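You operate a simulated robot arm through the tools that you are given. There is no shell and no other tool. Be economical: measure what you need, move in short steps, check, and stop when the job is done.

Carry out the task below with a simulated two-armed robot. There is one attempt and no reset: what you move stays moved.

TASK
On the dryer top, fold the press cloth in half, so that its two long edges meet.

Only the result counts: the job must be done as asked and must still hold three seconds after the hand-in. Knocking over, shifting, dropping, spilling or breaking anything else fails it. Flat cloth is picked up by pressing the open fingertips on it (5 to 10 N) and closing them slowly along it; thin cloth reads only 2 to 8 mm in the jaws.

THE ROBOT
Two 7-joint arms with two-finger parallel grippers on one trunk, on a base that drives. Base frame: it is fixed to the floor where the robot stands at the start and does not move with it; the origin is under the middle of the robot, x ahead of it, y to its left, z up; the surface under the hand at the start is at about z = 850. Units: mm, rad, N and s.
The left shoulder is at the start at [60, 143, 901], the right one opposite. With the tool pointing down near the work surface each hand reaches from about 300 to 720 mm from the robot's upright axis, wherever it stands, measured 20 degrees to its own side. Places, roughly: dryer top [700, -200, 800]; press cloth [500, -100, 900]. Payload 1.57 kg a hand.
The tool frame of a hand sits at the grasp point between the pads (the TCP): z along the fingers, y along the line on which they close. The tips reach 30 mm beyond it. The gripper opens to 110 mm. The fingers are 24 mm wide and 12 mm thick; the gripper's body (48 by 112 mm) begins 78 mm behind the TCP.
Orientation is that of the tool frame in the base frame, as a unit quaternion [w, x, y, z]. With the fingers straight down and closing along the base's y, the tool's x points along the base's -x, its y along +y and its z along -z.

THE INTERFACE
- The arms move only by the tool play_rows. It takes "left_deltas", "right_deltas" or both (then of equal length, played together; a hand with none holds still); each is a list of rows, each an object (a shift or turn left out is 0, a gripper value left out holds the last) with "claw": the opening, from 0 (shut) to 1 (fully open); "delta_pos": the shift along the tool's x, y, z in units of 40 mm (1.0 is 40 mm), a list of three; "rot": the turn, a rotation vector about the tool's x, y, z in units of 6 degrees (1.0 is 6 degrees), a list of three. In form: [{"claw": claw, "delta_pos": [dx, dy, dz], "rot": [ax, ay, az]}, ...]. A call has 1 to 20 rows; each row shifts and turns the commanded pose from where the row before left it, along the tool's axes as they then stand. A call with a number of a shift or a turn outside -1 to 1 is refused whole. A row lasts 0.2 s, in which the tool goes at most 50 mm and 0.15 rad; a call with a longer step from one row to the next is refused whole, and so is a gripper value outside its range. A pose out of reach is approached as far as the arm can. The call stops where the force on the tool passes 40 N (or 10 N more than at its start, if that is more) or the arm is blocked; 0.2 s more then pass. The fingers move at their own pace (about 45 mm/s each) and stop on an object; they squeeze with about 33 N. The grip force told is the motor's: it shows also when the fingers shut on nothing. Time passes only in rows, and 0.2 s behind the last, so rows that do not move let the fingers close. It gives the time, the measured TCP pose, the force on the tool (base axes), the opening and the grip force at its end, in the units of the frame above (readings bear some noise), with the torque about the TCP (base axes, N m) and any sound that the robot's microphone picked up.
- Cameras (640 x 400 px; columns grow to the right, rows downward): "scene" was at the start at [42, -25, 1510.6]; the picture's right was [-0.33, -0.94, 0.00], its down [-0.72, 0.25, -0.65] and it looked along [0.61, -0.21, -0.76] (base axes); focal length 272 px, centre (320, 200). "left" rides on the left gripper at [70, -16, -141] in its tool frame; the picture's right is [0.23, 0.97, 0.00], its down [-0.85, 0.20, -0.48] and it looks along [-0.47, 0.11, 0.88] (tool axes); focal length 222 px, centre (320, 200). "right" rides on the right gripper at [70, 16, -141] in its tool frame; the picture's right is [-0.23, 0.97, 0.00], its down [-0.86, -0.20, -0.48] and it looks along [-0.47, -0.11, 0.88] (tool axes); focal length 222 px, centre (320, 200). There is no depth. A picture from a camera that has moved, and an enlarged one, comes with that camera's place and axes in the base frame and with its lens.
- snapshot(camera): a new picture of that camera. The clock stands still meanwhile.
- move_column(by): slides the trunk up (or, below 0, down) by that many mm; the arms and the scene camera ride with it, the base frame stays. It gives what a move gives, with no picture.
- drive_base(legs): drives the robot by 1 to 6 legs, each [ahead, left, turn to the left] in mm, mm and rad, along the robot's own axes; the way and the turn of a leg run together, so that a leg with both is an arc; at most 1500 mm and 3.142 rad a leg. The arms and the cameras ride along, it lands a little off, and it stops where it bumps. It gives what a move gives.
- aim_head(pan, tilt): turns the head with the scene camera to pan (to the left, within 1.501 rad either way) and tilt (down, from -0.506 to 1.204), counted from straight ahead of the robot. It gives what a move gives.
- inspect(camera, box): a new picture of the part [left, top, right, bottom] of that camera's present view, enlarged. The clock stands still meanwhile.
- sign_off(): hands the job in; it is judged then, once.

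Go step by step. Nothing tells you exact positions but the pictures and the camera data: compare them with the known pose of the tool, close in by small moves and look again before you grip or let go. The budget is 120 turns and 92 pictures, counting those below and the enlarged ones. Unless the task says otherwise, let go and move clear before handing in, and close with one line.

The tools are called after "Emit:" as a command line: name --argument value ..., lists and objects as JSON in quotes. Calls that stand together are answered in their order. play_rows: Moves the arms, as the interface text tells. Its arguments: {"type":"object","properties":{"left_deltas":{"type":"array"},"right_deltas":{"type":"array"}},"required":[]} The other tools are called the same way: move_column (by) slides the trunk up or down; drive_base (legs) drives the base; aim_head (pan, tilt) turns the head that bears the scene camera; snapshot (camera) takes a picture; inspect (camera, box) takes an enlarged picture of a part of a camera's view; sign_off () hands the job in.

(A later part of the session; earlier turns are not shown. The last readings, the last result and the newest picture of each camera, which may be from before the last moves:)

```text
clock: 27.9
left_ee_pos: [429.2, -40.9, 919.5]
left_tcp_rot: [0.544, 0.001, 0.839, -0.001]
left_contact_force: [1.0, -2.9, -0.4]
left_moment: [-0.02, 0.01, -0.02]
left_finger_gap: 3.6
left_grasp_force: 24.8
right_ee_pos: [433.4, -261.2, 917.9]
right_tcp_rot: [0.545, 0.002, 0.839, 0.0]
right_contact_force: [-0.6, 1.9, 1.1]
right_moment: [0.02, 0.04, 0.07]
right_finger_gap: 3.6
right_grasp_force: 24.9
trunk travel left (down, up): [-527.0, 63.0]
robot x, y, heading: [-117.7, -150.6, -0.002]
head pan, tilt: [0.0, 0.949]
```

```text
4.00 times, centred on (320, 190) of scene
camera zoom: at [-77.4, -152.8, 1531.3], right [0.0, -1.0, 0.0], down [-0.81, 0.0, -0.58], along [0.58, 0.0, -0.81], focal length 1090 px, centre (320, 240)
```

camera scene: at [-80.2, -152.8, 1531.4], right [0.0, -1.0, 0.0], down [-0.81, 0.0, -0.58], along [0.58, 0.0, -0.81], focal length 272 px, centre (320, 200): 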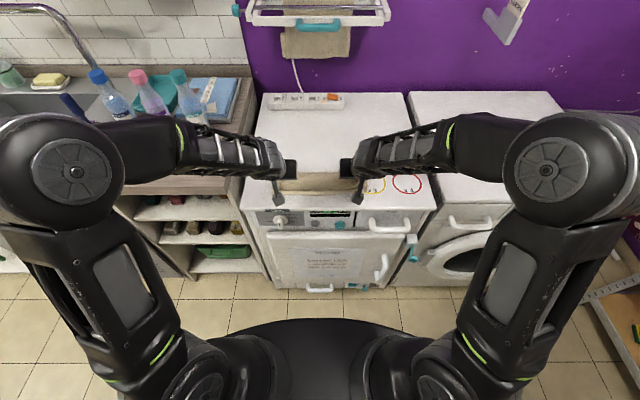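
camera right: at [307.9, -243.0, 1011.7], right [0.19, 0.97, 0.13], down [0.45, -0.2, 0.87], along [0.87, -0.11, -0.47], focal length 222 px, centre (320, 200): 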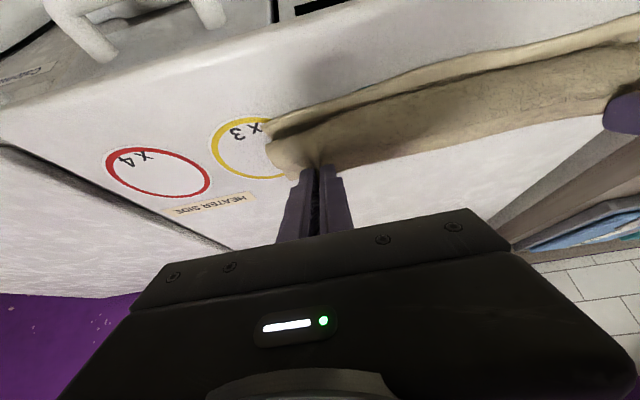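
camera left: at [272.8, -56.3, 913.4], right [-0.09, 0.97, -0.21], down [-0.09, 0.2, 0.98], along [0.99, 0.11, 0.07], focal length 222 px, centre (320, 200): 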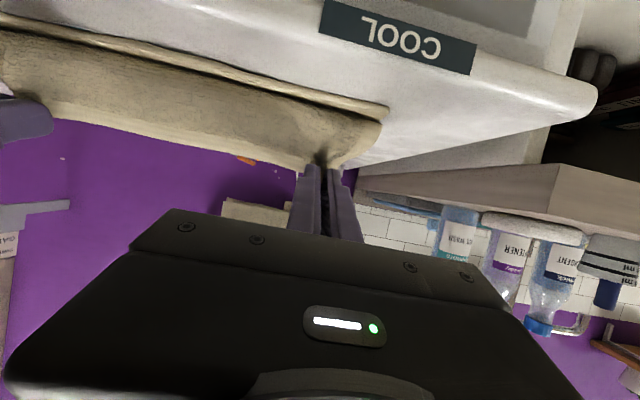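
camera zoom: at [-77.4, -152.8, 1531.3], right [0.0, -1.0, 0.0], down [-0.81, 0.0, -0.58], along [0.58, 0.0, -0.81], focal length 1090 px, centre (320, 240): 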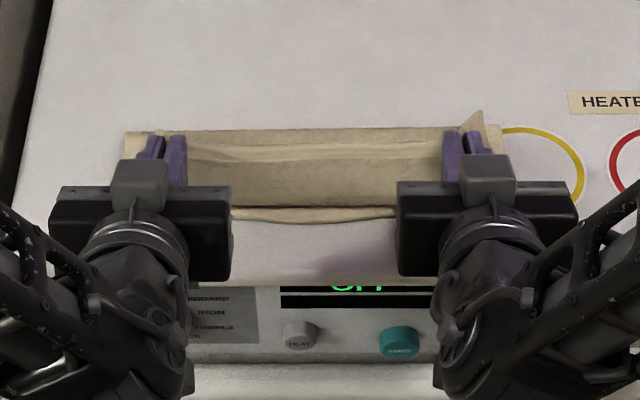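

The hem still points back a little over a bulge, but the cloth leaves the fingers downward now. I'll lower and pull slightly toward me while tipping to about 75°, so the slack comes out.

Emit:
play_rows --left_deltas '[{"delta_pos": [0.263, 0, 0.008], "rot": [0, -0.4, 0]}, {"delta_pos": [0.263, 0, 0.008], "rot": [0, -0.4, 0]}, {"delta_pos": [0.263, 0, 0.008], "rot": [0, -0.4, 0]}, {"delta_pos": [0.263, 0, 0.008], "rot": [0, -0.4, 0]}]' --right_deltas '[{"delta_pos": [0.263, 0, 0.008], "rot": [0, -0.4, 0]}, {"delta_pos": [0.263, 0, 0.008], "rot": [0, -0.4, 0]}, {"delta_pos": [0.263, 0, 0.008], "rot": [0, -0.4, 0]}, {"delta_pos": [0.263, 0, 0.008], "rot": [0, -0.4, 0]}]'

Emit:
snapshot --camera "left"

Emit:
inspect --camera "scene" --box '[260, 160, 380, 235]'

```text
clock: 28.9
left_ee_pos: [416.7, -40.1, 881.3]
left_tcp_rot: [0.611, 0.001, 0.792, -0.001]
left_contact_force: [0.7, -2.5, 0.9]
left_moment: [0.01, -0.01, 0.0]
left_finger_gap: 3.9
left_grasp_force: 24.6
right_ee_pos: [420.9, -259.5, 880.1]
right_tcp_rot: [0.614, 0.001, 0.789, 0.0]
right_contact_force: [-0.2, 2.8, 3.1]
right_moment: [0.03, -0.03, 0.09]
right_finger_gap: 3.7
right_grasp_force: 24.8
trunk travel left (down, up): [-527.0, 63.0]
robot x, y, heading: [-120.2, -153.1, -0.001]
head pan, tilt: [0.0, 0.949]
```

```text
56 pictures are left
camera left: at [262.7, -55.7, 849.6], right [-0.05, 0.97, -0.22], down [-0.25, 0.2, 0.95], along [0.97, 0.11, 0.23], focal length 222 px, centre (320, 200)
```

left: 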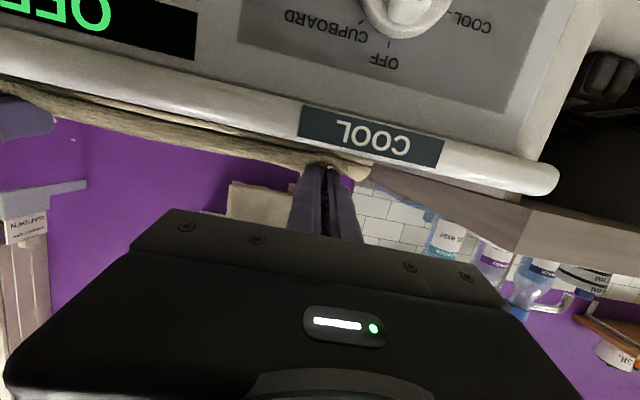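

```text
5.33 times, centred on (320, 198) of scene
camera zoom: at [-78.2, -152.0, 1531.5], right [0.0, -1.0, 0.0], down [-0.81, 0.0, -0.58], along [0.58, 0.0, -0.81], focal length 1453 px, centre (320, 213)
```

zoom: 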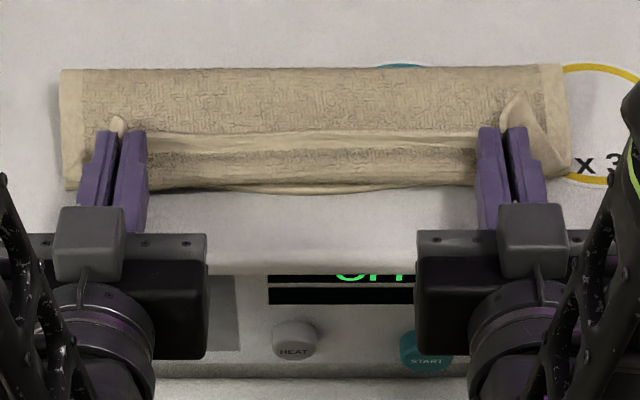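

The fold line has crept to x≈512 instead of ~540, so the flap is too long. I'll raise the hands back over the true fold line to unroll it, then lay it down again with the cloth held taut.

Emit:
play_rows --left_deltas '[{"delta_pos": [-0.486, 0, 0.045]}, {"delta_pos": [-0.486, 0, 0.045]}, {"delta_pos": [-0.486, 0, 0.045]}, {"delta_pos": [-0.2075, 0, 0.4365]}, {"delta_pos": [-0.2075, 0, 0.4365]}, {"delta_pos": [-0.2075, 0, 0.4365]}, {"delta_pos": [-0.2075, 0, 0.4365]}, {"delta_pos": [-0.2075, 0, 0.4365]}, {}]' --right_deltas '[{"delta_pos": [-0.5025, 0, 0.109]}, {"delta_pos": [-0.5025, 0, 0.109]}, {"delta_pos": [-0.5025, 0, 0.109]}, {"delta_pos": [-0.2075, 0, 0.4365]}, {"delta_pos": [-0.2075, 0, 0.4365]}, {"delta_pos": [-0.2075, 0, 0.4365]}, {"delta_pos": [-0.2075, 0, 0.4365]}, {"delta_pos": [-0.2075, 0, 0.4365]}, {}]'

Emit:
snapshot --camera "left"

Emit:
inspect --camera "scene" --box '[240, 110, 400, 210]'

```text
clock: 30.9
left_ee_pos: [530.1, -41.2, 952.7]
left_tcp_rot: [0.613, 0.002, 0.79, -0.001]
left_contact_force: [0.6, -2.6, -0.4]
left_moment: [-0.05, -0.01, -0.09]
left_finger_gap: 3.8
left_grasp_force: 24.7
right_ee_pos: [542.6, -261.0, 952.2]
right_tcp_rot: [0.613, 0.001, 0.79, 0.0]
right_contact_force: [0.2, 3.7, -0.3]
right_moment: [0.02, 0.0, 0.1]
right_finger_gap: 3.6
right_grasp_force: 24.9
trunk travel left (down, up): [-527.0, 63.0]
robot x, y, heading: [-119.2, -155.7, -0.004]
head pan, tilt: [0.0, 0.949]
```

```text
54 pictures are left
camera left: at [376.8, -56.5, 920.5], right [-0.05, 0.97, -0.22], down [-0.25, 0.2, 0.95], along [0.97, 0.11, 0.23], focal length 222 px, centre (320, 200)
```

left: 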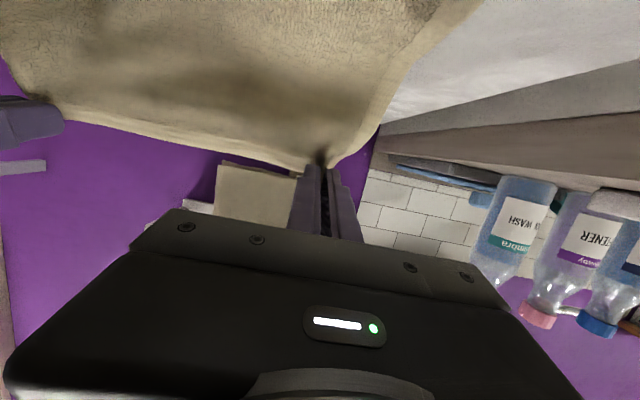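

```text
4.00 times, centred on (320, 160) of scene
camera zoom: at [-78.1, -152.9, 1531.3], right [0.0, -1.0, 0.0], down [-0.81, 0.0, -0.58], along [0.58, 0.0, -0.81], focal length 1090 px, centre (320, 360)
```

zoom: 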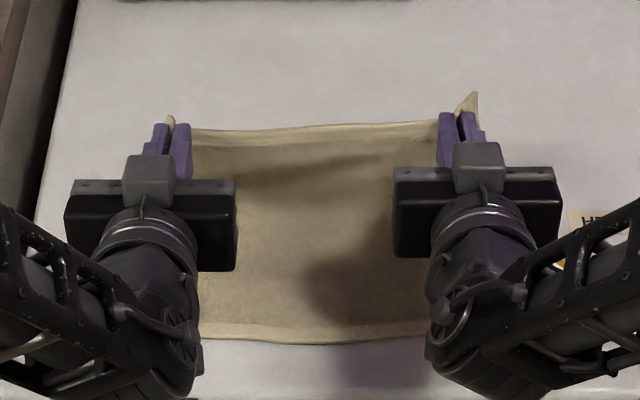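

The cloth hangs cleanly from the hands and the bottom edge is still in place. I'll bring it down along a taut arc about the true fold line and stop just short of the surface.

Emit:
play_rows --left_deltas '[{"delta_pos": [0.159, 0, -0.548], "rot": [0, -0.4, 0]}, {"delta_pos": [0.136, 0, -0.553], "rot": [0, -0.4, 0]}, {"delta_pos": [0.378, 0, -0.55], "rot": [0, -0.4, 0]}, {"delta_pos": [0.49, 0, -0.446], "rot": [0, -0.4, 0]}, {"delta_pos": [0.563, 0, -0.357], "rot": [0, -0.4, 0]}, {"delta_pos": [0.338, 0, -0.137], "rot": [0, -0.4, 0]}]' --right_deltas '[{"delta_pos": [0.159, 0, -0.548], "rot": [0, -0.4, 0]}, {"delta_pos": [0.136, 0, -0.553], "rot": [0, -0.4, 0]}, {"delta_pos": [0.378, 0, -0.55], "rot": [0, -0.4, 0]}, {"delta_pos": [0.49, 0, -0.446], "rot": [0, -0.4, 0]}, {"delta_pos": [0.563, 0, -0.357], "rot": [0, -0.4, 0]}, {"delta_pos": [0.338, 0, -0.137], "rot": [0, -0.4, 0]}]'

Emit:
snapshot --camera "left"

Emit:
inspect --camera "scene" --box '[240, 140, 400, 240]'

```text
clock: 32.3
left_ee_pos: [492.4, -54.4, 959.0]
left_tcp_rot: [0.702, 0.002, 0.713, 0.0]
left_contact_force: [-0.5, 0.6, -0.4]
left_moment: [0.0, 0.01, 0.01]
left_finger_gap: 3.6
left_grasp_force: 25.0
left hand out of reach, approached as far as the arm can: row 4, 5, 6
right_ee_pos: [501.8, -245.5, 947.7]
right_tcp_rot: [0.702, -0.001, 0.712, -0.001]
right_contact_force: [0.2, 0.7, 0.7]
right_moment: [0.0, 0.03, 0.01]
right_finger_gap: 3.8
right_grasp_force: 24.2
right hand out of reach, approached as far as the arm can: row 4, 5, 6
trunk travel left (down, up): [-527.0, 63.0]
robot x, y, heading: [-117.6, -158.2, -0.004]
head pan, tilt: [0.0, 0.949]
```

```text
52 pictures are left
camera left: at [351.1, -68.8, 891.6], right [0.0, 0.97, -0.22], down [-0.46, 0.2, 0.86], along [0.89, 0.11, 0.45], focal length 222 px, centre (320, 200)
```

left: 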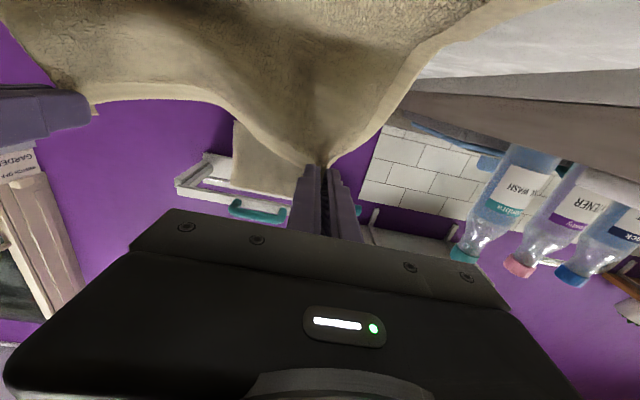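

```text
4.00 times, centred on (320, 190) of scene
camera zoom: at [-77.6, -152.9, 1531.3], right [0.0, -1.0, 0.0], down [-0.81, 0.0, -0.58], along [0.58, 0.0, -0.81], focal length 1090 px, centre (320, 240)
```

zoom: 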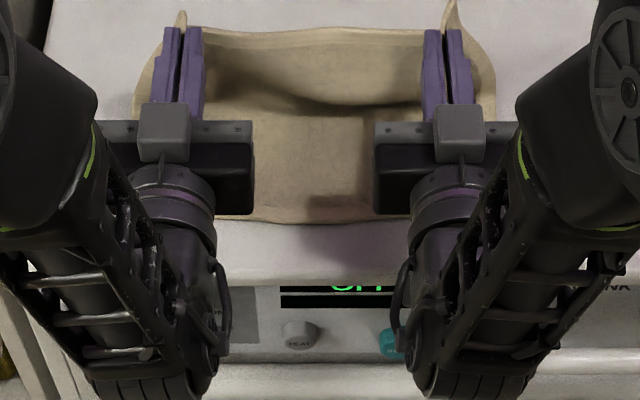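

The wrist cannot reach 90° here and the hands stopped high. I'll back off the tilt by one small step to see where the commanded pose now stands.

Emit:
play_rows --left_deltas '[{"delta_pos": [0, 0, 0], "rot": [0, 0.4, 0]}]' --right_deltas '[{"delta_pos": [0, 0, 0], "rot": [0, 0.4, 0]}]'

```text
clock: 32.7
left_ee_pos: [493.5, -53.8, 960.0]
left_tcp_rot: [0.691, 0.001, 0.723, -0.001]
left_contact_force: [0.2, 0.2, -0.6]
left_moment: [0.01, 0.04, -0.05]
left_finger_gap: 3.7
left_grasp_force: 24.3
right_ee_pos: [501.9, -247.4, 948.3]
right_tcp_rot: [0.692, 0.001, 0.722, -0.001]
right_contact_force: [0.0, 0.3, -0.2]
right_moment: [-0.01, 0.0, -0.01]
right_finger_gap: 3.8
right_grasp_force: 24.5
trunk travel left (down, up): [-527.0, 63.0]
robot x, y, heading: [-121.8, -152.4, -0.005]
head pan, tilt: [0.0, 0.949]
```

The command follows the measured pose. I'll return to about 75°, restore the y spread and follow the taut arc.

Emit:
play_rows --left_deltas '[{"delta_pos": [0.062, 0.0875, -0.041], "rot": [0, 0.5, 0]}, {"delta_pos": [0.062, 0.0875, -0.041], "rot": [0, 0.5, 0]}, {"delta_pos": [0.062, 0.0875, -0.041], "rot": [0, 0.5, 0]}, {"delta_pos": [0.062, 0.0875, -0.041], "rot": [0, 0.5, 0]}, {"delta_pos": [0.393, 0, -0.518]}, {"delta_pos": [0.513, 0, -0.383]}, {"delta_pos": [0.585, 0, -0.261]}, {"delta_pos": [0.328, 0, -0.07]}]' --right_deltas '[{"delta_pos": [-0.01, -0.0875, -0.021], "rot": [0, 0.5, 0]}, {"delta_pos": [-0.01, -0.0875, -0.021], "rot": [0, 0.5, 0]}, {"delta_pos": [-0.01, -0.0875, -0.021], "rot": [0, 0.5, 0]}, {"delta_pos": [-0.01, -0.0875, -0.021], "rot": [0, 0.5, 0]}, {"delta_pos": [0.393, 0, -0.518]}, {"delta_pos": [0.513, 0, -0.383]}, {"delta_pos": [0.585, 0, -0.261]}, {"delta_pos": [0.328, 0, -0.07]}]'

Emit:
snapshot --camera "left"

Emit:
inspect --camera "scene" --box '[240, 140, 400, 240]'

```text
clock: 34.5
left_ee_pos: [419.2, -40.4, 892.2]
left_tcp_rot: [0.613, 0.001, 0.79, -0.001]
left_contact_force: [-0.9, -2.5, -0.7]
left_moment: [-0.05, 0.0, -0.09]
left_finger_gap: 3.6
left_grasp_force: 25.1
right_ee_pos: [430.0, -260.8, 891.3]
right_tcp_rot: [0.613, 0.001, 0.79, -0.001]
right_contact_force: [-0.8, 2.4, 0.8]
right_moment: [0.03, 0.0, 0.09]
right_finger_gap: 3.6
right_grasp_force: 24.6
trunk travel left (down, up): [-527.0, 63.0]
robot x, y, heading: [-116.3, -154.8, -0.002]
head pan, tilt: [0.0, 0.949]
```

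```text
50 pictures are left
camera left: at [265.5, -55.8, 860.4], right [-0.05, 0.97, -0.22], down [-0.25, 0.2, 0.95], along [0.97, 0.11, 0.23], focal length 222 px, centre (320, 200)
```

left: 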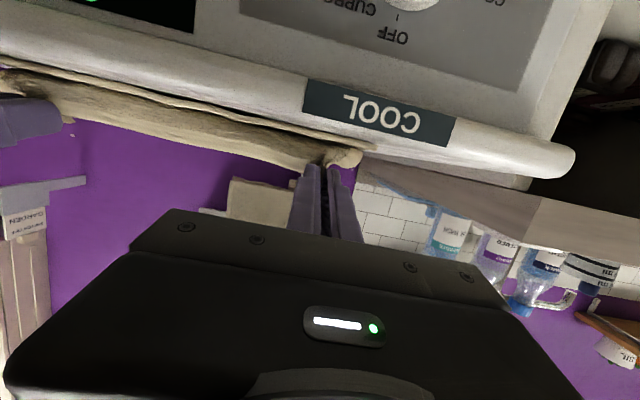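

```text
4.00 times, centred on (320, 190) of scene
camera zoom: at [-77.6, -153.0, 1531.3], right [0.0, -1.0, 0.0], down [-0.81, 0.0, -0.58], along [0.58, 0.0, -0.81], focal length 1090 px, centre (320, 240)
```

zoom: 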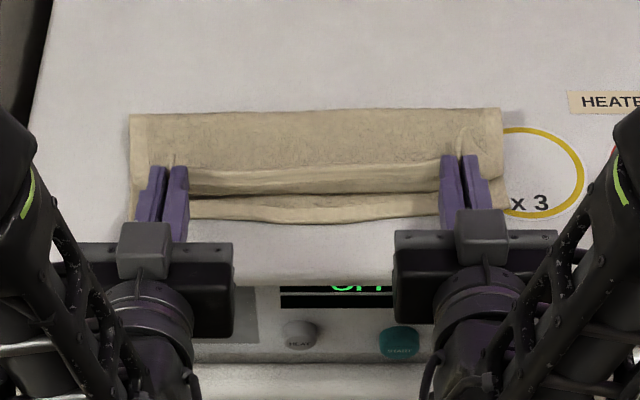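

The fold line is now at x≈537, close to the true middle. I'll open the fingers here and let the flap drop.

Emit:
play_rows --left_deltas '[{"claw": 0.35}, {}, {}, {}]' --right_deltas '[{"claw": 0.35}, {}, {}, {}]'

Emit:
inspect --camera "scene" --box '[240, 140, 400, 240]'

Emit:
snapshot --camera "right"

```text
clock: 35.5
left_ee_pos: [418.2, -40.8, 892.6]
left_tcp_rot: [0.612, 0.001, 0.791, -0.001]
left_contact_force: [-0.5, 0.2, -0.5]
left_moment: [-0.01, 0.03, 0.03]
left_finger_gap: 38.3
left_grasp_force: 0.0
right_ee_pos: [430.3, -261.2, 890.8]
right_tcp_rot: [0.613, 0.001, 0.79, 0.0]
right_contact_force: [0.7, 0.8, -0.6]
right_moment: [-0.02, 0.03, -0.03]
right_finger_gap: 38.3
right_grasp_force: 0.1
trunk travel left (down, up): [-527.0, 63.0]
robot x, y, heading: [-121.2, -152.0, -0.009]
head pan, tilt: [0.0, 0.949]
```

```text
4.00 times, centred on (320, 190) of scene
camera zoom: at [-77.8, -152.8, 1531.3], right [0.0, -1.0, 0.0], down [-0.81, 0.0, -0.58], along [0.58, 0.0, -0.81], focal length 1090 px, centre (320, 240)
```

zoom: 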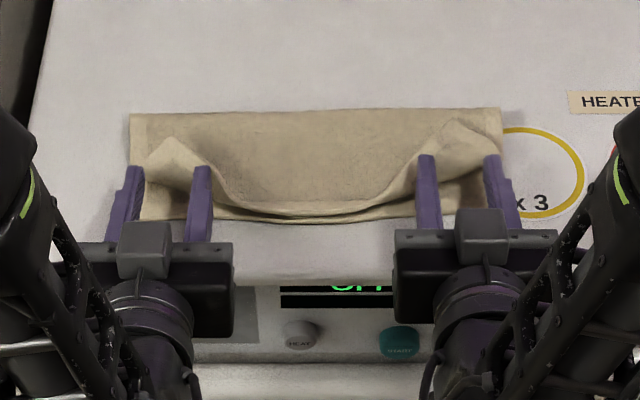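

```text
47 pictures are left
camera right: at [277.1, -243.3, 859.5], right [0.06, 0.97, 0.22], down [-0.25, -0.2, 0.95], along [0.97, -0.11, 0.23], focal length 222 px, centre (320, 200)
```

right: 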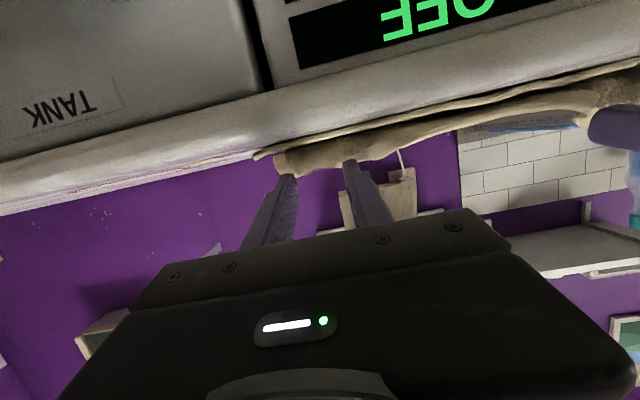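

The middle fell right onto the near edge, but both corners are still standing up as ears. I'll withdraw the hands straight back and look.

Emit:
play_rows --left_deltas '[{"delta_pos": [0, 0, -0.5]}, {"delta_pos": [0, 0, -0.5]}, {"delta_pos": [-0.8, 0, -0.3]}, {"delta_pos": [-0.8, 0, 0]}, {"delta_pos": [-0.8, 0, 0]}]' --right_deltas '[{"delta_pos": [0, 0, -0.5]}, {"delta_pos": [0, 0, -0.5]}, {"delta_pos": [-0.8, 0, -0.3]}, {"delta_pos": [-0.8, 0, 0]}, {"delta_pos": [-0.8, 0, 0]}]'

Emit:
inspect --camera "scene" --box '[240, 140, 400, 240]'

Emit:
snapshot --camera "scene"

```text
clock: 36.7
left_ee_pos: [414.5, -48.1, 997.4]
left_tcp_rot: [0.612, 0.002, 0.791, -0.001]
left_contact_force: [-0.6, -0.5, -0.9]
left_moment: [-0.01, 0.01, -0.02]
left_finger_gap: 38.4
left_grasp_force: 0.1
left hand out of reach, approached as far as the arm can: row 2, 3
right_ee_pos: [411.9, -258.2, 993.8]
right_tcp_rot: [0.613, 0.001, 0.79, -0.001]
right_contact_force: [0.8, 0.0, 0.1]
right_moment: [0.0, 0.01, -0.02]
right_finger_gap: 38.5
right_grasp_force: 0.0
right hand out of reach, approached as far as the arm can: row 3
trunk travel left (down, up): [-527.0, 63.0]
robot x, y, heading: [-123.0, -154.7, -0.006]
head pan, tilt: [0.0, 0.949]
```

```text
4.00 times, centred on (320, 190) of scene
camera zoom: at [-78.8, -152.8, 1531.3], right [0.0, -1.0, 0.0], down [-0.81, 0.0, -0.58], along [0.58, 0.0, -0.81], focal length 1090 px, centre (320, 240)
```

zoom: 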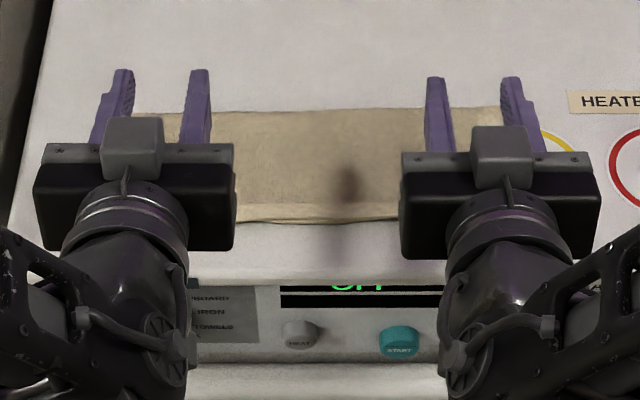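

```text
45 pictures are left
camera scene: at [-78.8, -152.8, 1531.3], right [0.0, -1.0, 0.0], down [-0.81, 0.0, -0.58], along [0.58, 0.0, -0.81], focal length 272 px, centre (320, 200)
```

scene: 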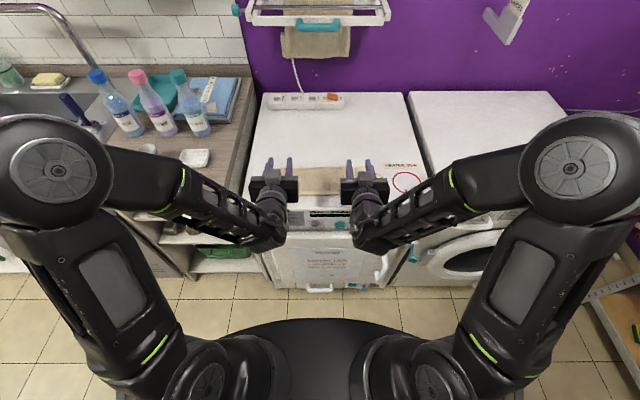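

It appears to have dropped flat. I'll move the hands apart to see the whole cloth.

Emit:
play_rows --left_deltas '[{"delta_pos": [-0.4, 0.8, 0]}, {"delta_pos": [-0.4, 0.8, 0]}, {"delta_pos": [-0.4, 0.8, 0]}, {"delta_pos": [0, 0.8, 0]}]' --right_deltas '[{"delta_pos": [-0.4, -0.8, 0]}, {"delta_pos": [-0.4, -0.8, 0]}, {"delta_pos": [-0.4, -0.8, 0]}, {"delta_pos": [0, -0.8, 0]}]'

Emit:
inspect --camera "scene" --box '[250, 140, 390, 228]'

```text
clock: 37.9
left_ee_pos: [434.7, 11.4, 1063.3]
left_tcp_rot: [0.627, 0.052, 0.776, -0.039]
left_contact_force: [0.3, -0.2, 0.0]
left_moment: [0.03, -0.06, 0.0]
left_finger_gap: 38.5
left_grasp_force: 0.1
left hand out of reach, approached as far as the arm can: row 1, 2, 3
right_ee_pos: [430.2, -291.1, 1058.9]
right_tcp_rot: [0.63, -0.066, 0.772, 0.047]
right_contact_force: [0.0, -0.2, -0.5]
right_moment: [-0.02, 0.02, -0.02]
right_finger_gap: 38.4
right_grasp_force: 0.1
right hand out of reach, approached as far as the arm can: row 1, 2, 3
trunk travel left (down, up): [-527.0, 63.0]
robot x, y, heading: [-118.8, -152.3, -0.004]
head pan, tilt: [0.0, 0.949]
stopped in row 4 (left hand): the arm was blocked; the commanded pose is now the measured one
```

```text
4.55 times, centred on (320, 184) of scene
camera zoom: at [-77.5, -152.0, 1531.4], right [0.0, -1.0, 0.0], down [-0.81, 0.0, -0.58], along [0.58, 0.0, -0.81], focal length 1238 px, centre (320, 273)
```

zoom: 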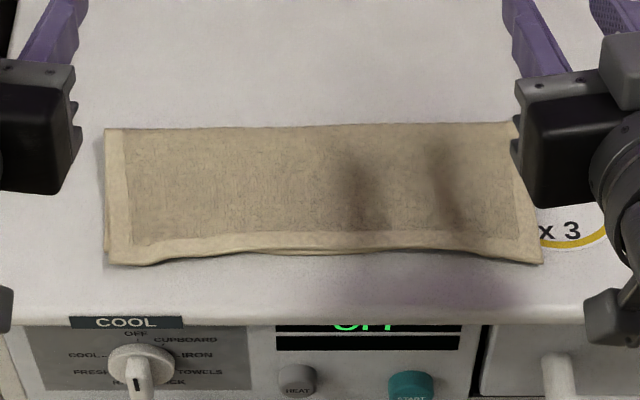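

The fold looks very good. I'll zoom in on the near edge to check the alignment.

Emit:
inspect --camera "scene" --box '[268, 165, 324, 200]'

Emit:
inspect --camera "scene" --box '[320, 165, 376, 200]'

Emit:
snapshot --camera "scene"

```text
11.43 times, centred on (296, 182) of scene
camera zoom: at [-77.5, -152.0, 1531.4], right [0.0, -1.0, 0.0], down [-0.81, 0.0, -0.58], along [0.58, 0.0, -0.81], focal length 3113 px, centre (594, 400)
```

zoom: 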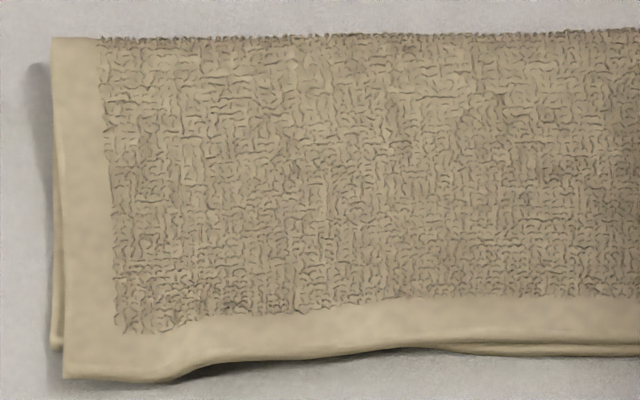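

```text
11.43 times, centred on (348, 182) of scene
camera zoom: at [-77.5, -152.0, 1531.4], right [0.0, -1.0, 0.0], down [-0.81, 0.0, -0.58], along [0.58, 0.0, -0.81], focal length 3113 px, centre (0, 400)
```

zoom: 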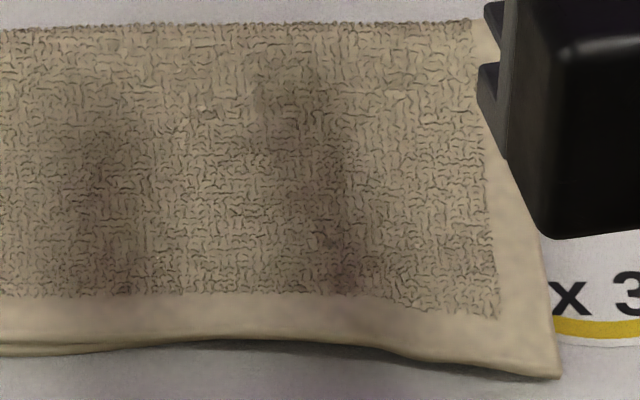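

```text
41 pictures are left
camera scene: at [-77.5, -152.0, 1531.4], right [0.0, -1.0, 0.0], down [-0.81, 0.0, -0.58], along [0.58, 0.0, -0.81], focal length 272 px, centre (320, 200)
```

scene: 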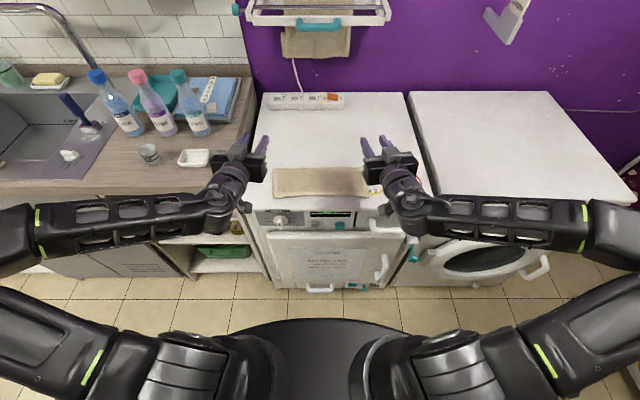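

The middle is aligned, and the corners overlap by perhaps 5–10 mm or are slightly lifted. I'll tilt the hands back so the wrist cameras can look down and measure it.

Emit:
play_rows --left_deltas '[{"rot": [0, 1, 0]}, {"rot": [0, 1, 0]}, {"rot": [0, 1, 0]}, {"rot": [0, 1, 0]}, {"rot": [0, 1, 0]}, {"rot": [0, 1, 0]}, {"rot": [0, 1, 0]}, {"rot": [0, 1, 0]}, {"rot": [0, 1, 0]}, {"rot": [0, 1, 0]}]' --right_deltas '[{"rot": [0, 1, 0]}, {"rot": [0, 1, 0]}, {"rot": [0, 1, 0]}, {"rot": [0, 1, 0]}, {"rot": [0, 1, 0]}, {"rot": [0, 1, 0]}, {"rot": [0, 1, 0]}, {"rot": [0, 1, 0]}, {"rot": [0, 1, 0]}, {"rot": [0, 1, 0]}]'

Emit:
snapshot --camera "left"

Emit:
snapshot --camera "right"

```text
clock: 40.1
left_ee_pos: [435.7, 10.8, 1060.7]
left_tcp_rot: [0.154, 0.064, 0.986, -0.009]
left_contact_force: [0.1, -0.4, 0.3]
left_moment: [-0.01, 0.0, -0.03]
left_finger_gap: 38.6
left_grasp_force: 0.0
right_ee_pos: [430.9, -292.9, 1059.5]
right_tcp_rot: [0.158, -0.082, 0.984, 0.009]
right_contact_force: [1.0, 0.8, 0.0]
right_moment: [-0.01, 0.04, 0.02]
right_finger_gap: 38.6
right_grasp_force: 0.0
trunk travel left (down, up): [-527.0, 63.0]
robot x, y, heading: [-119.5, -151.2, -0.001]
head pan, tilt: [0.0, 0.949]
```

```text
40 pictures are left
camera left: at [325.1, 9.9, 1174.6], right [-0.09, 0.99, -0.07], down [0.69, 0.11, 0.72], along [0.72, 0.02, -0.69], focal length 222 px, centre (320, 200)
```

left: 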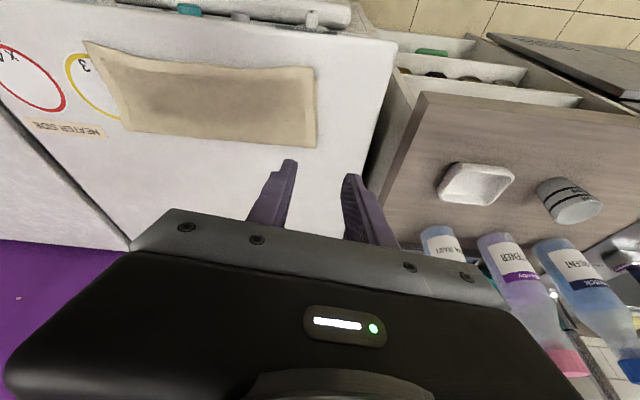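

```text
39 pictures are left
camera right: at [319.2, -292.8, 1172.1], right [0.05, 1.0, 0.06], down [0.68, -0.08, 0.72], along [0.73, 0.0, -0.69], focal length 222 px, centre (320, 200)
```

right: 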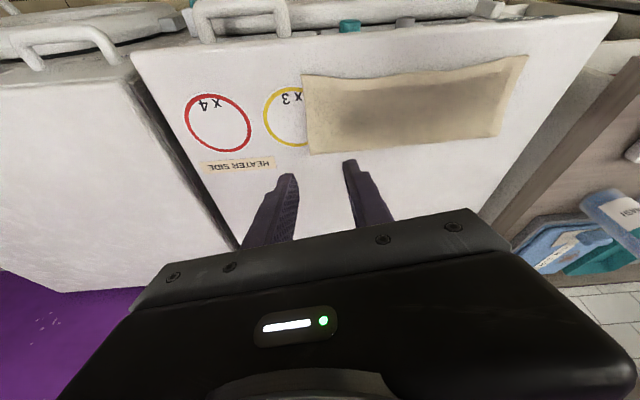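

Emit:
inspect --camera "left" --box '[250, 45, 340, 102]'

Emit:
inspect --camera "right" --box '[285, 55, 375, 112]'

```text
7.02 times, centred on (295, 74) of left
camera zoom: at [325.1, 9.9, 1174.6], right [-0.09, 0.99, -0.07], down [0.69, 0.11, 0.72], along [0.72, 0.02, -0.69], focal length 1559 px, centre (495, 1088)
```

zoom: 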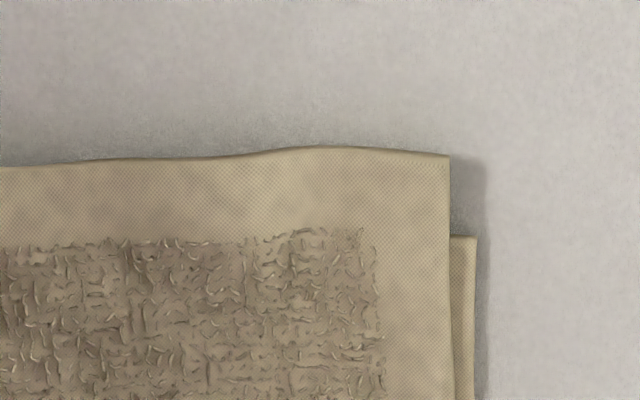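

```text
7.02 times, centred on (330, 84) of right
camera zoom: at [319.2, -292.8, 1172.1], right [0.05, 1.0, 0.06], down [0.68, -0.08, 0.72], along [0.73, 0.0, -0.69], focal length 1559 px, centre (250, 1018)
```

zoom: 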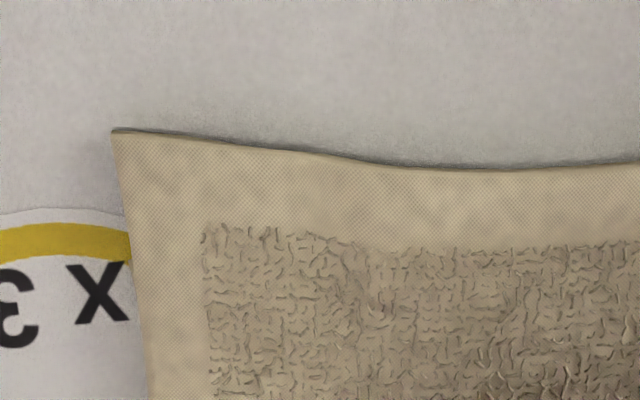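

The corners overshoot: about 14 mm at the left and about 28 mm at the right. That overhang is single-layer flap, so I can re-pinch it with vertical fingers, now in the right orientation, and re-lay it. I'll straighten the hands and move above those spots.

Emit:
play_rows --left_deltas '[{"claw": 0.28, "rot": [-0.043, 0.742, -0.308]}, {"rot": [-0.043, 0.742, -0.308]}, {"rot": [-0.043, 0.742, -0.308]}, {"rot": [-0.043, 0.742, -0.308]}, {"delta_pos": [0.085, -0.245, 0.78]}, {"delta_pos": [0.085, -0.245, 0.78]}, {"delta_pos": [0.085, -0.245, 0.78]}, {"delta_pos": [0.085, -0.245, 0.78]}, {"delta_pos": [0.085, -0.245, 0.78]}, {}]' --right_deltas '[{"claw": 0.28, "rot": [0.043, 0.757, 0.393]}, {"rot": [0.043, 0.757, 0.393]}, {"rot": [0.043, 0.757, 0.393]}, {"rot": [0.043, 0.757, 0.393]}, {"delta_pos": [0.005, 0.07, 0.772]}, {"delta_pos": [0.005, 0.07, 0.772]}, {"delta_pos": [0.005, 0.07, 0.772]}, {"delta_pos": [0.005, 0.07, 0.772]}, {"delta_pos": [0.005, 0.07, 0.772]}, {}]'

Emit:
snapshot --camera "left"

Emit:
snapshot --camera "right"

```text
clock: 42.3
left_ee_pos: [416.8, -35.5, 905.7]
left_tcp_rot: [0.0, -0.001, 1.0, 0.001]
left_contact_force: [0.6, -1.0, 0.1]
left_moment: [0.01, -0.06, 0.01]
left_finger_gap: 30.8
left_grasp_force: 0.0
right_ee_pos: [429.8, -278.1, 904.3]
right_tcp_rot: [0.003, 0.001, 1.0, 0.0]
right_contact_force: [-0.2, -0.6, 0.5]
right_moment: [0.04, 0.0, 0.02]
right_finger_gap: 30.8
right_grasp_force: 0.0
trunk travel left (down, up): [-527.0, 63.0]
robot x, y, heading: [-119.0, -153.6, -0.006]
head pan, tilt: [0.0, 0.949]
```

```text
36 pictures are left
camera left: at [347.8, -51.7, 1046.7], right [-0.23, 0.97, 0.0], down [0.85, 0.2, 0.48], along [0.47, 0.11, -0.88], focal length 222 px, centre (320, 200)
```

left: 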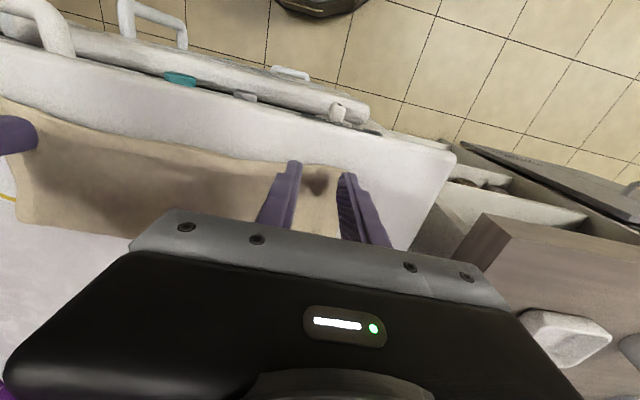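

```text
35 pictures are left
camera right: at [360.5, -261.3, 1046.6], right [0.23, 0.97, 0.0], down [0.85, -0.2, 0.48], along [0.47, -0.11, -0.88], focal length 222 px, centre (320, 200)
```

right: 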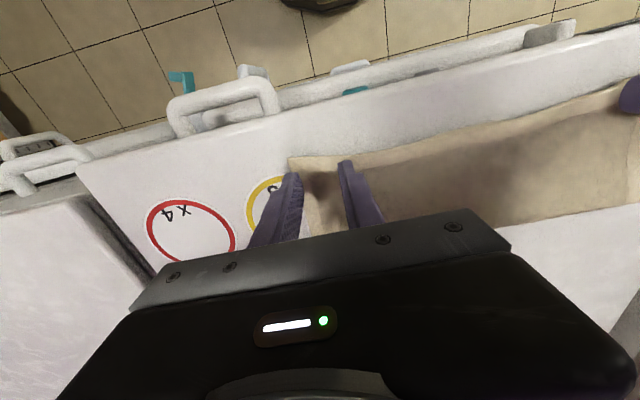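

Slight y corrections, then down to contact.

Emit:
play_rows --left_deltas '[{"delta_pos": [0, -0.16, 0.3]}, {"delta_pos": [0, 0, 0.2]}, {"delta_pos": [0, 0, 0.05]}, {}]' --right_deltas '[{"delta_pos": [0, 0.15, 0.3]}, {"delta_pos": [0, 0, 0.18]}, {"delta_pos": [0, 0, 0.05]}, {}]'

```text
clock: 43.3
left_ee_pos: [416.5, -42.7, 885.2]
left_tcp_rot: [0.0, 0.0, 1.0, 0.001]
left_contact_force: [1.0, 0.0, 4.9]
left_moment: [0.01, -0.08, -0.01]
left_finger_gap: 30.9
left_grasp_force: 0.1
right_ee_pos: [429.9, -273.3, 885.0]
right_tcp_rot: [0.004, 0.0, 1.0, 0.0]
right_contact_force: [2.1, -3.5, 14.0]
right_moment: [-0.02, -0.16, -0.03]
right_finger_gap: 30.4
right_grasp_force: 0.0
trunk travel left (down, up): [-527.0, 63.0]
robot x, y, heading: [-118.2, -152.5, -0.006]
head pan, tilt: [0.0, 0.949]
```

The moments show the far side of each fingertip resting on the double layer. I'll lift a little, shift toward me, and touch down again.

Emit:
play_rows --left_deltas '[{"delta_pos": [0.1, 0, -0.1]}, {"delta_pos": [0, 0, 0.08]}, {"delta_pos": [0, 0, 0.05]}, {}]' --right_deltas '[{"delta_pos": [0.2, 0, -0.1]}, {"delta_pos": [0, 0, 0.08]}, {"delta_pos": [0, 0, 0.03]}, {}]'

```text
clock: 44.3
left_ee_pos: [413.3, -42.8, 884.2]
left_tcp_rot: [0.001, -0.001, 1.0, 0.001]
left_contact_force: [0.8, 3.2, 10.3]
left_moment: [0.14, -0.14, 0.01]
left_finger_gap: 31.1
left_grasp_force: 0.1
right_ee_pos: [422.0, -272.6, 883.9]
right_tcp_rot: [0.005, 0.001, 1.0, 0.0]
right_contact_force: [3.9, 1.1, 20.8]
right_moment: [0.1, -0.3, -0.03]
right_finger_gap: 30.3
right_grasp_force: 0.0
trunk travel left (down, up): [-527.0, 63.0]
robot x, y, heading: [-118.3, -150.6, 0.003]
head pan, tilt: [0.0, 0.949]
```

Emit:
inspect --camera "right" --box '[260, 110, 400, 198]'

Emit:
inspect --camera "left" --box '[240, 110, 380, 198]'

```text
4.55 times, centred on (330, 154) of right
camera zoom: at [351.6, -255.0, 1026.4], right [0.23, 0.97, 0.0], down [0.85, -0.2, 0.49], along [0.47, -0.11, -0.87], focal length 1010 px, centre (274, 409)
```

zoom: 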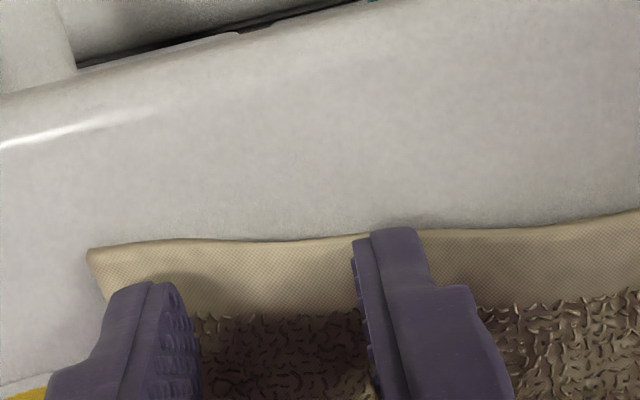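

```text
4.55 times, centred on (310, 154) of left
camera zoom: at [343.6, -58.4, 1025.0], right [-0.23, 0.97, 0.0], down [0.85, 0.2, 0.48], along [0.47, 0.11, -0.88], focal length 1010 px, centre (366, 409)
```

zoom: 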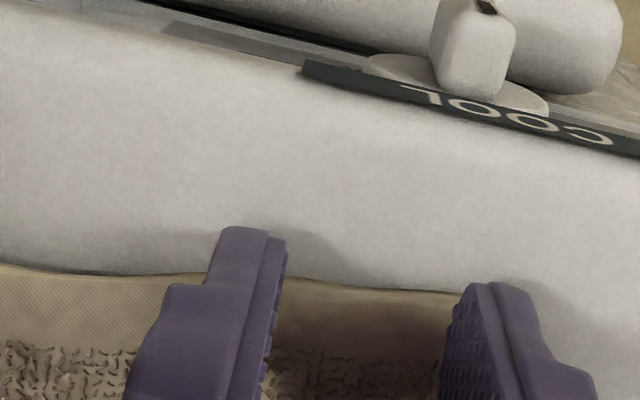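

The fingers sit over the flap's hem. I'll ease the pressure and close slowly.

Emit:
play_rows --left_deltas '[{"delta_pos": [0, 0, -0.01]}, {"claw": 0.26}, {"claw": 0.24}, {"claw": 0.22}, {"claw": 0.2}, {"claw": 0.18}, {"claw": 0.16}, {"claw": 0.14}, {"claw": 0.12}, {"claw": 0.1}, {"claw": 0.08}, {"claw": 0.06}, {"claw": 0.04}, {"claw": 0.02}, {"claw": 0.0}, {}, {}]' --right_deltas '[{"delta_pos": [0, 0, -0.03]}, {"claw": 0.26}, {"claw": 0.24}, {"claw": 0.22}, {"claw": 0.2}, {"claw": 0.18}, {"claw": 0.16}, {"claw": 0.14}, {"claw": 0.12}, {"claw": 0.1}, {"claw": 0.08}, {"claw": 0.06}, {"claw": 0.04}, {"claw": 0.02}, {"claw": 0.0}, {}, {}]'

Emit:
play_rows --left_deltas '[{"delta_pos": [0, 0, -0.25]}, {"delta_pos": [-0.1, 0, -0.25]}, {"delta_pos": [-0.2, 0, -0.25]}, {}]' --right_deltas '[{"delta_pos": [0, 0, -0.25]}, {"delta_pos": [-0.1, 0, -0.25]}, {"delta_pos": [-0.2, 0, -0.25]}, {}]'

Emit:
snapshot --camera "left"

Emit:
snapshot --camera "right"

Emit:
inspect --camera "scene" --box '[250, 140, 390, 228]'

```text
clock: 47.9
left_ee_pos: [412.5, -42.9, 884.8]
left_tcp_rot: [0.001, 0.001, 1.0, 0.001]
left_contact_force: [-0.5, -2.4, 8.7]
left_moment: [-0.05, -0.07, -0.04]
left_finger_gap: 3.6
left_grasp_force: 24.8
right_ee_pos: [421.2, -272.2, 884.5]
right_tcp_rot: [0.002, 0.001, 1.0, 0.0]
right_contact_force: [-0.7, 3.0, 17.7]
right_moment: [0.13, -0.13, 0.03]
right_finger_gap: 4.7
right_grasp_force: 24.8
trunk travel left (down, up): [-527.0, 63.0]
robot x, y, heading: [-118.7, -155.0, -0.001]
head pan, tilt: [0.0, 0.949]
```

```text
clock: 48.9
left_ee_pos: [425.4, -43.7, 912.1]
left_tcp_rot: [0.0, 0.0, 1.0, 0.0]
left_contact_force: [0.3, -2.6, -0.2]
left_moment: [-0.08, 0.02, -0.05]
left_finger_gap: 3.2
left_grasp_force: 24.9
right_ee_pos: [433.1, -271.6, 914.1]
right_tcp_rot: [0.002, 0.001, 1.0, 0.0]
right_contact_force: [0.9, 2.5, -0.2]
right_moment: [0.06, -0.01, 0.04]
right_finger_gap: 4.1
right_grasp_force: 24.9
trunk travel left (down, up): [-527.0, 63.0]
robot x, y, heading: [-120.6, -149.9, -0.004]
head pan, tilt: [0.0, 0.949]
```

```text
32 pictures are left
camera left: at [356.7, -59.1, 1053.8], right [-0.23, 0.97, 0.0], down [0.85, 0.2, 0.48], along [0.47, 0.11, -0.88], focal length 222 px, centre (320, 200)
```

left: 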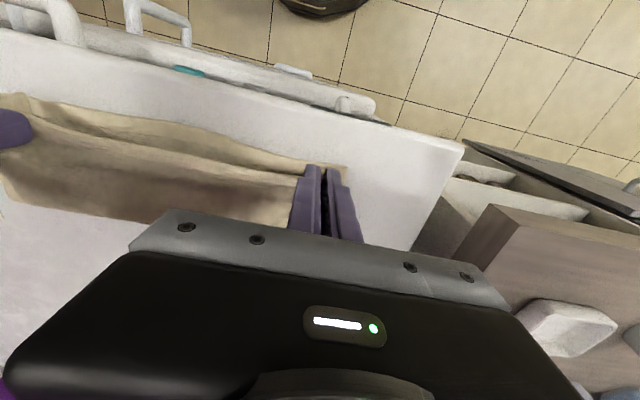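

```text
31 pictures are left
camera right: at [364.3, -254.7, 1056.4], right [0.23, 0.97, 0.0], down [0.85, -0.2, 0.48], along [0.47, -0.11, -0.88], focal length 222 px, centre (320, 200)
```

right: 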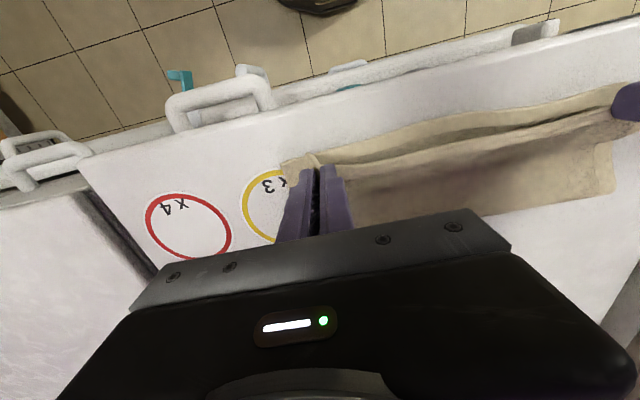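

```text
4.55 times, centred on (320, 184) of scene
camera zoom: at [-77.2, -152.8, 1531.3], right [0.0, -1.0, 0.0], down [-0.81, 0.0, -0.58], along [0.58, 0.0, -0.81], focal length 1238 px, centre (320, 273)
```

zoom: 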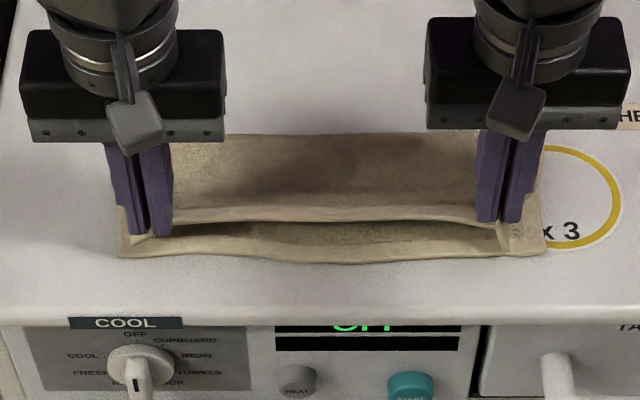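

The flap alone lifted, and it shows the bottom layer's near edge is now at x≈425 along its whole length, so the real overshoot was about 10 mm on both sides. I'll raise the flap a bit to relax the fold, then re-lay its edge at x≈425.

Emit:
play_rows --left_deltas '[{"delta_pos": [-0.333, 0, -0.41]}, {"delta_pos": [-0.333, 0, -0.41]}, {"delta_pos": [-0.333, 0, -0.41]}, {}, {"delta_pos": [0.3, 0, 0.35]}, {"delta_pos": [0.3, 0, 0.35]}, {"delta_pos": [0.1875, 0, 0.425]}, {"delta_pos": [0.1875, 0, 0.425]}, {"delta_pos": [0.05, 0, 0.2]}, {}]' --right_deltas '[{"delta_pos": [-0.333, 0, -0.41]}, {"delta_pos": [-0.333, 0, -0.41]}, {"delta_pos": [-0.333, 0, -0.41]}, {}, {"delta_pos": [0.3, 0, 0.35]}, {"delta_pos": [0.3, 0, 0.35]}, {"delta_pos": [0.1875, 0, 0.425]}, {"delta_pos": [0.1875, 0, 0.425]}, {"delta_pos": [0.125, 0, 0.22]}, {}]'

Emit:
inspect --camera "left" --box '[200, 90, 400, 215]'

Emit:
inspect --camera "right" --box '[240, 90, 440, 215]'

Emit:
inspect --camera "scene" --box '[250, 140, 390, 228]'

```text
clock: 51.1
left_ee_pos: [425.5, -42.7, 892.9]
left_tcp_rot: [0.0, -0.001, 1.0, 0.001]
left_contact_force: [0.2, -2.5, -0.3]
left_moment: [-0.07, 0.01, -0.06]
left_finger_gap: 3.5
left_grasp_force: 24.3
right_ee_pos: [431.2, -272.4, 890.8]
right_tcp_rot: [0.002, 0.001, 1.0, 0.001]
right_contact_force: [-0.8, 3.4, 1.5]
right_moment: [0.07, 0.01, 0.02]
right_finger_gap: 4.1
right_grasp_force: 24.7
trunk travel left (down, up): [-527.0, 63.0]
robot x, y, heading: [-119.6, -154.6, -0.0]
head pan, tilt: [0.0, 0.949]
```

```text
3.20 times, centred on (300, 152) of left
camera zoom: at [355.6, -59.5, 1033.3], right [-0.23, 0.97, 0.0], down [0.85, 0.2, 0.48], along [0.47, 0.11, -0.88], focal length 711 px, centre (384, 352)
```

zoom: 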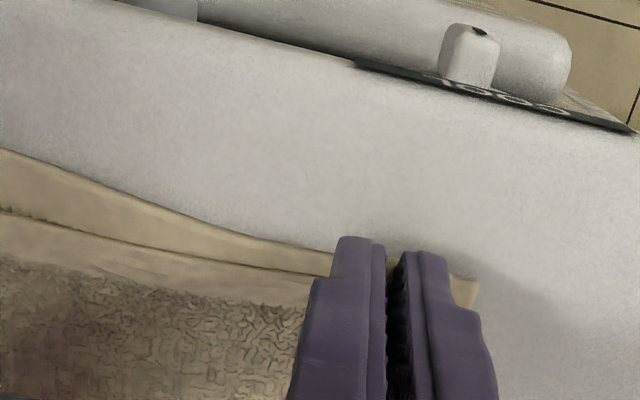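

```text
3.20 times, centred on (340, 152) of right
camera zoom: at [361.0, -255.0, 1033.0], right [0.23, 0.97, 0.0], down [0.85, -0.2, 0.48], along [0.47, -0.11, -0.88], focal length 711 px, centre (256, 352)
```

zoom: 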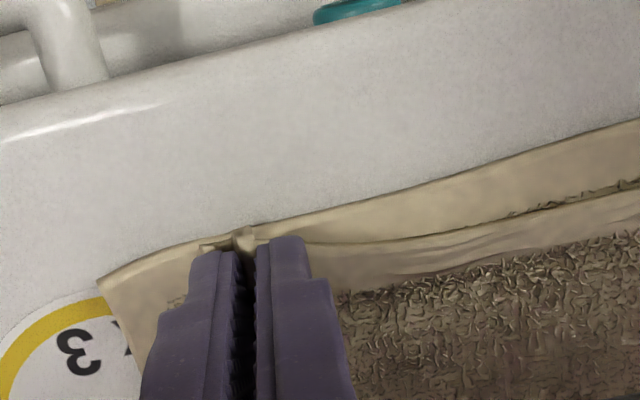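

```text
4.55 times, centred on (320, 184) of scene
camera zoom: at [-77.3, -152.7, 1531.3], right [0.0, -1.0, 0.0], down [-0.81, 0.0, -0.58], along [0.58, 0.0, -0.81], focal length 1238 px, centre (320, 273)
```

zoom: 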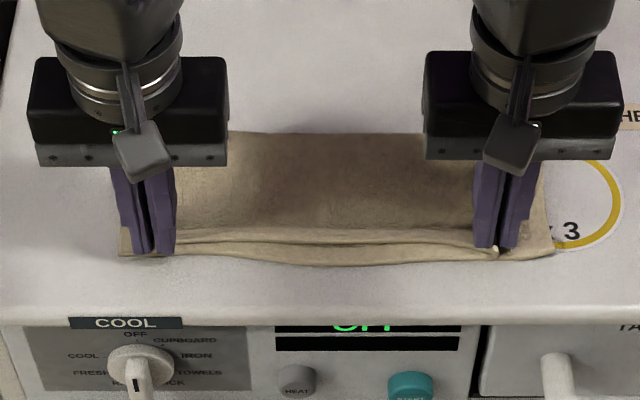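

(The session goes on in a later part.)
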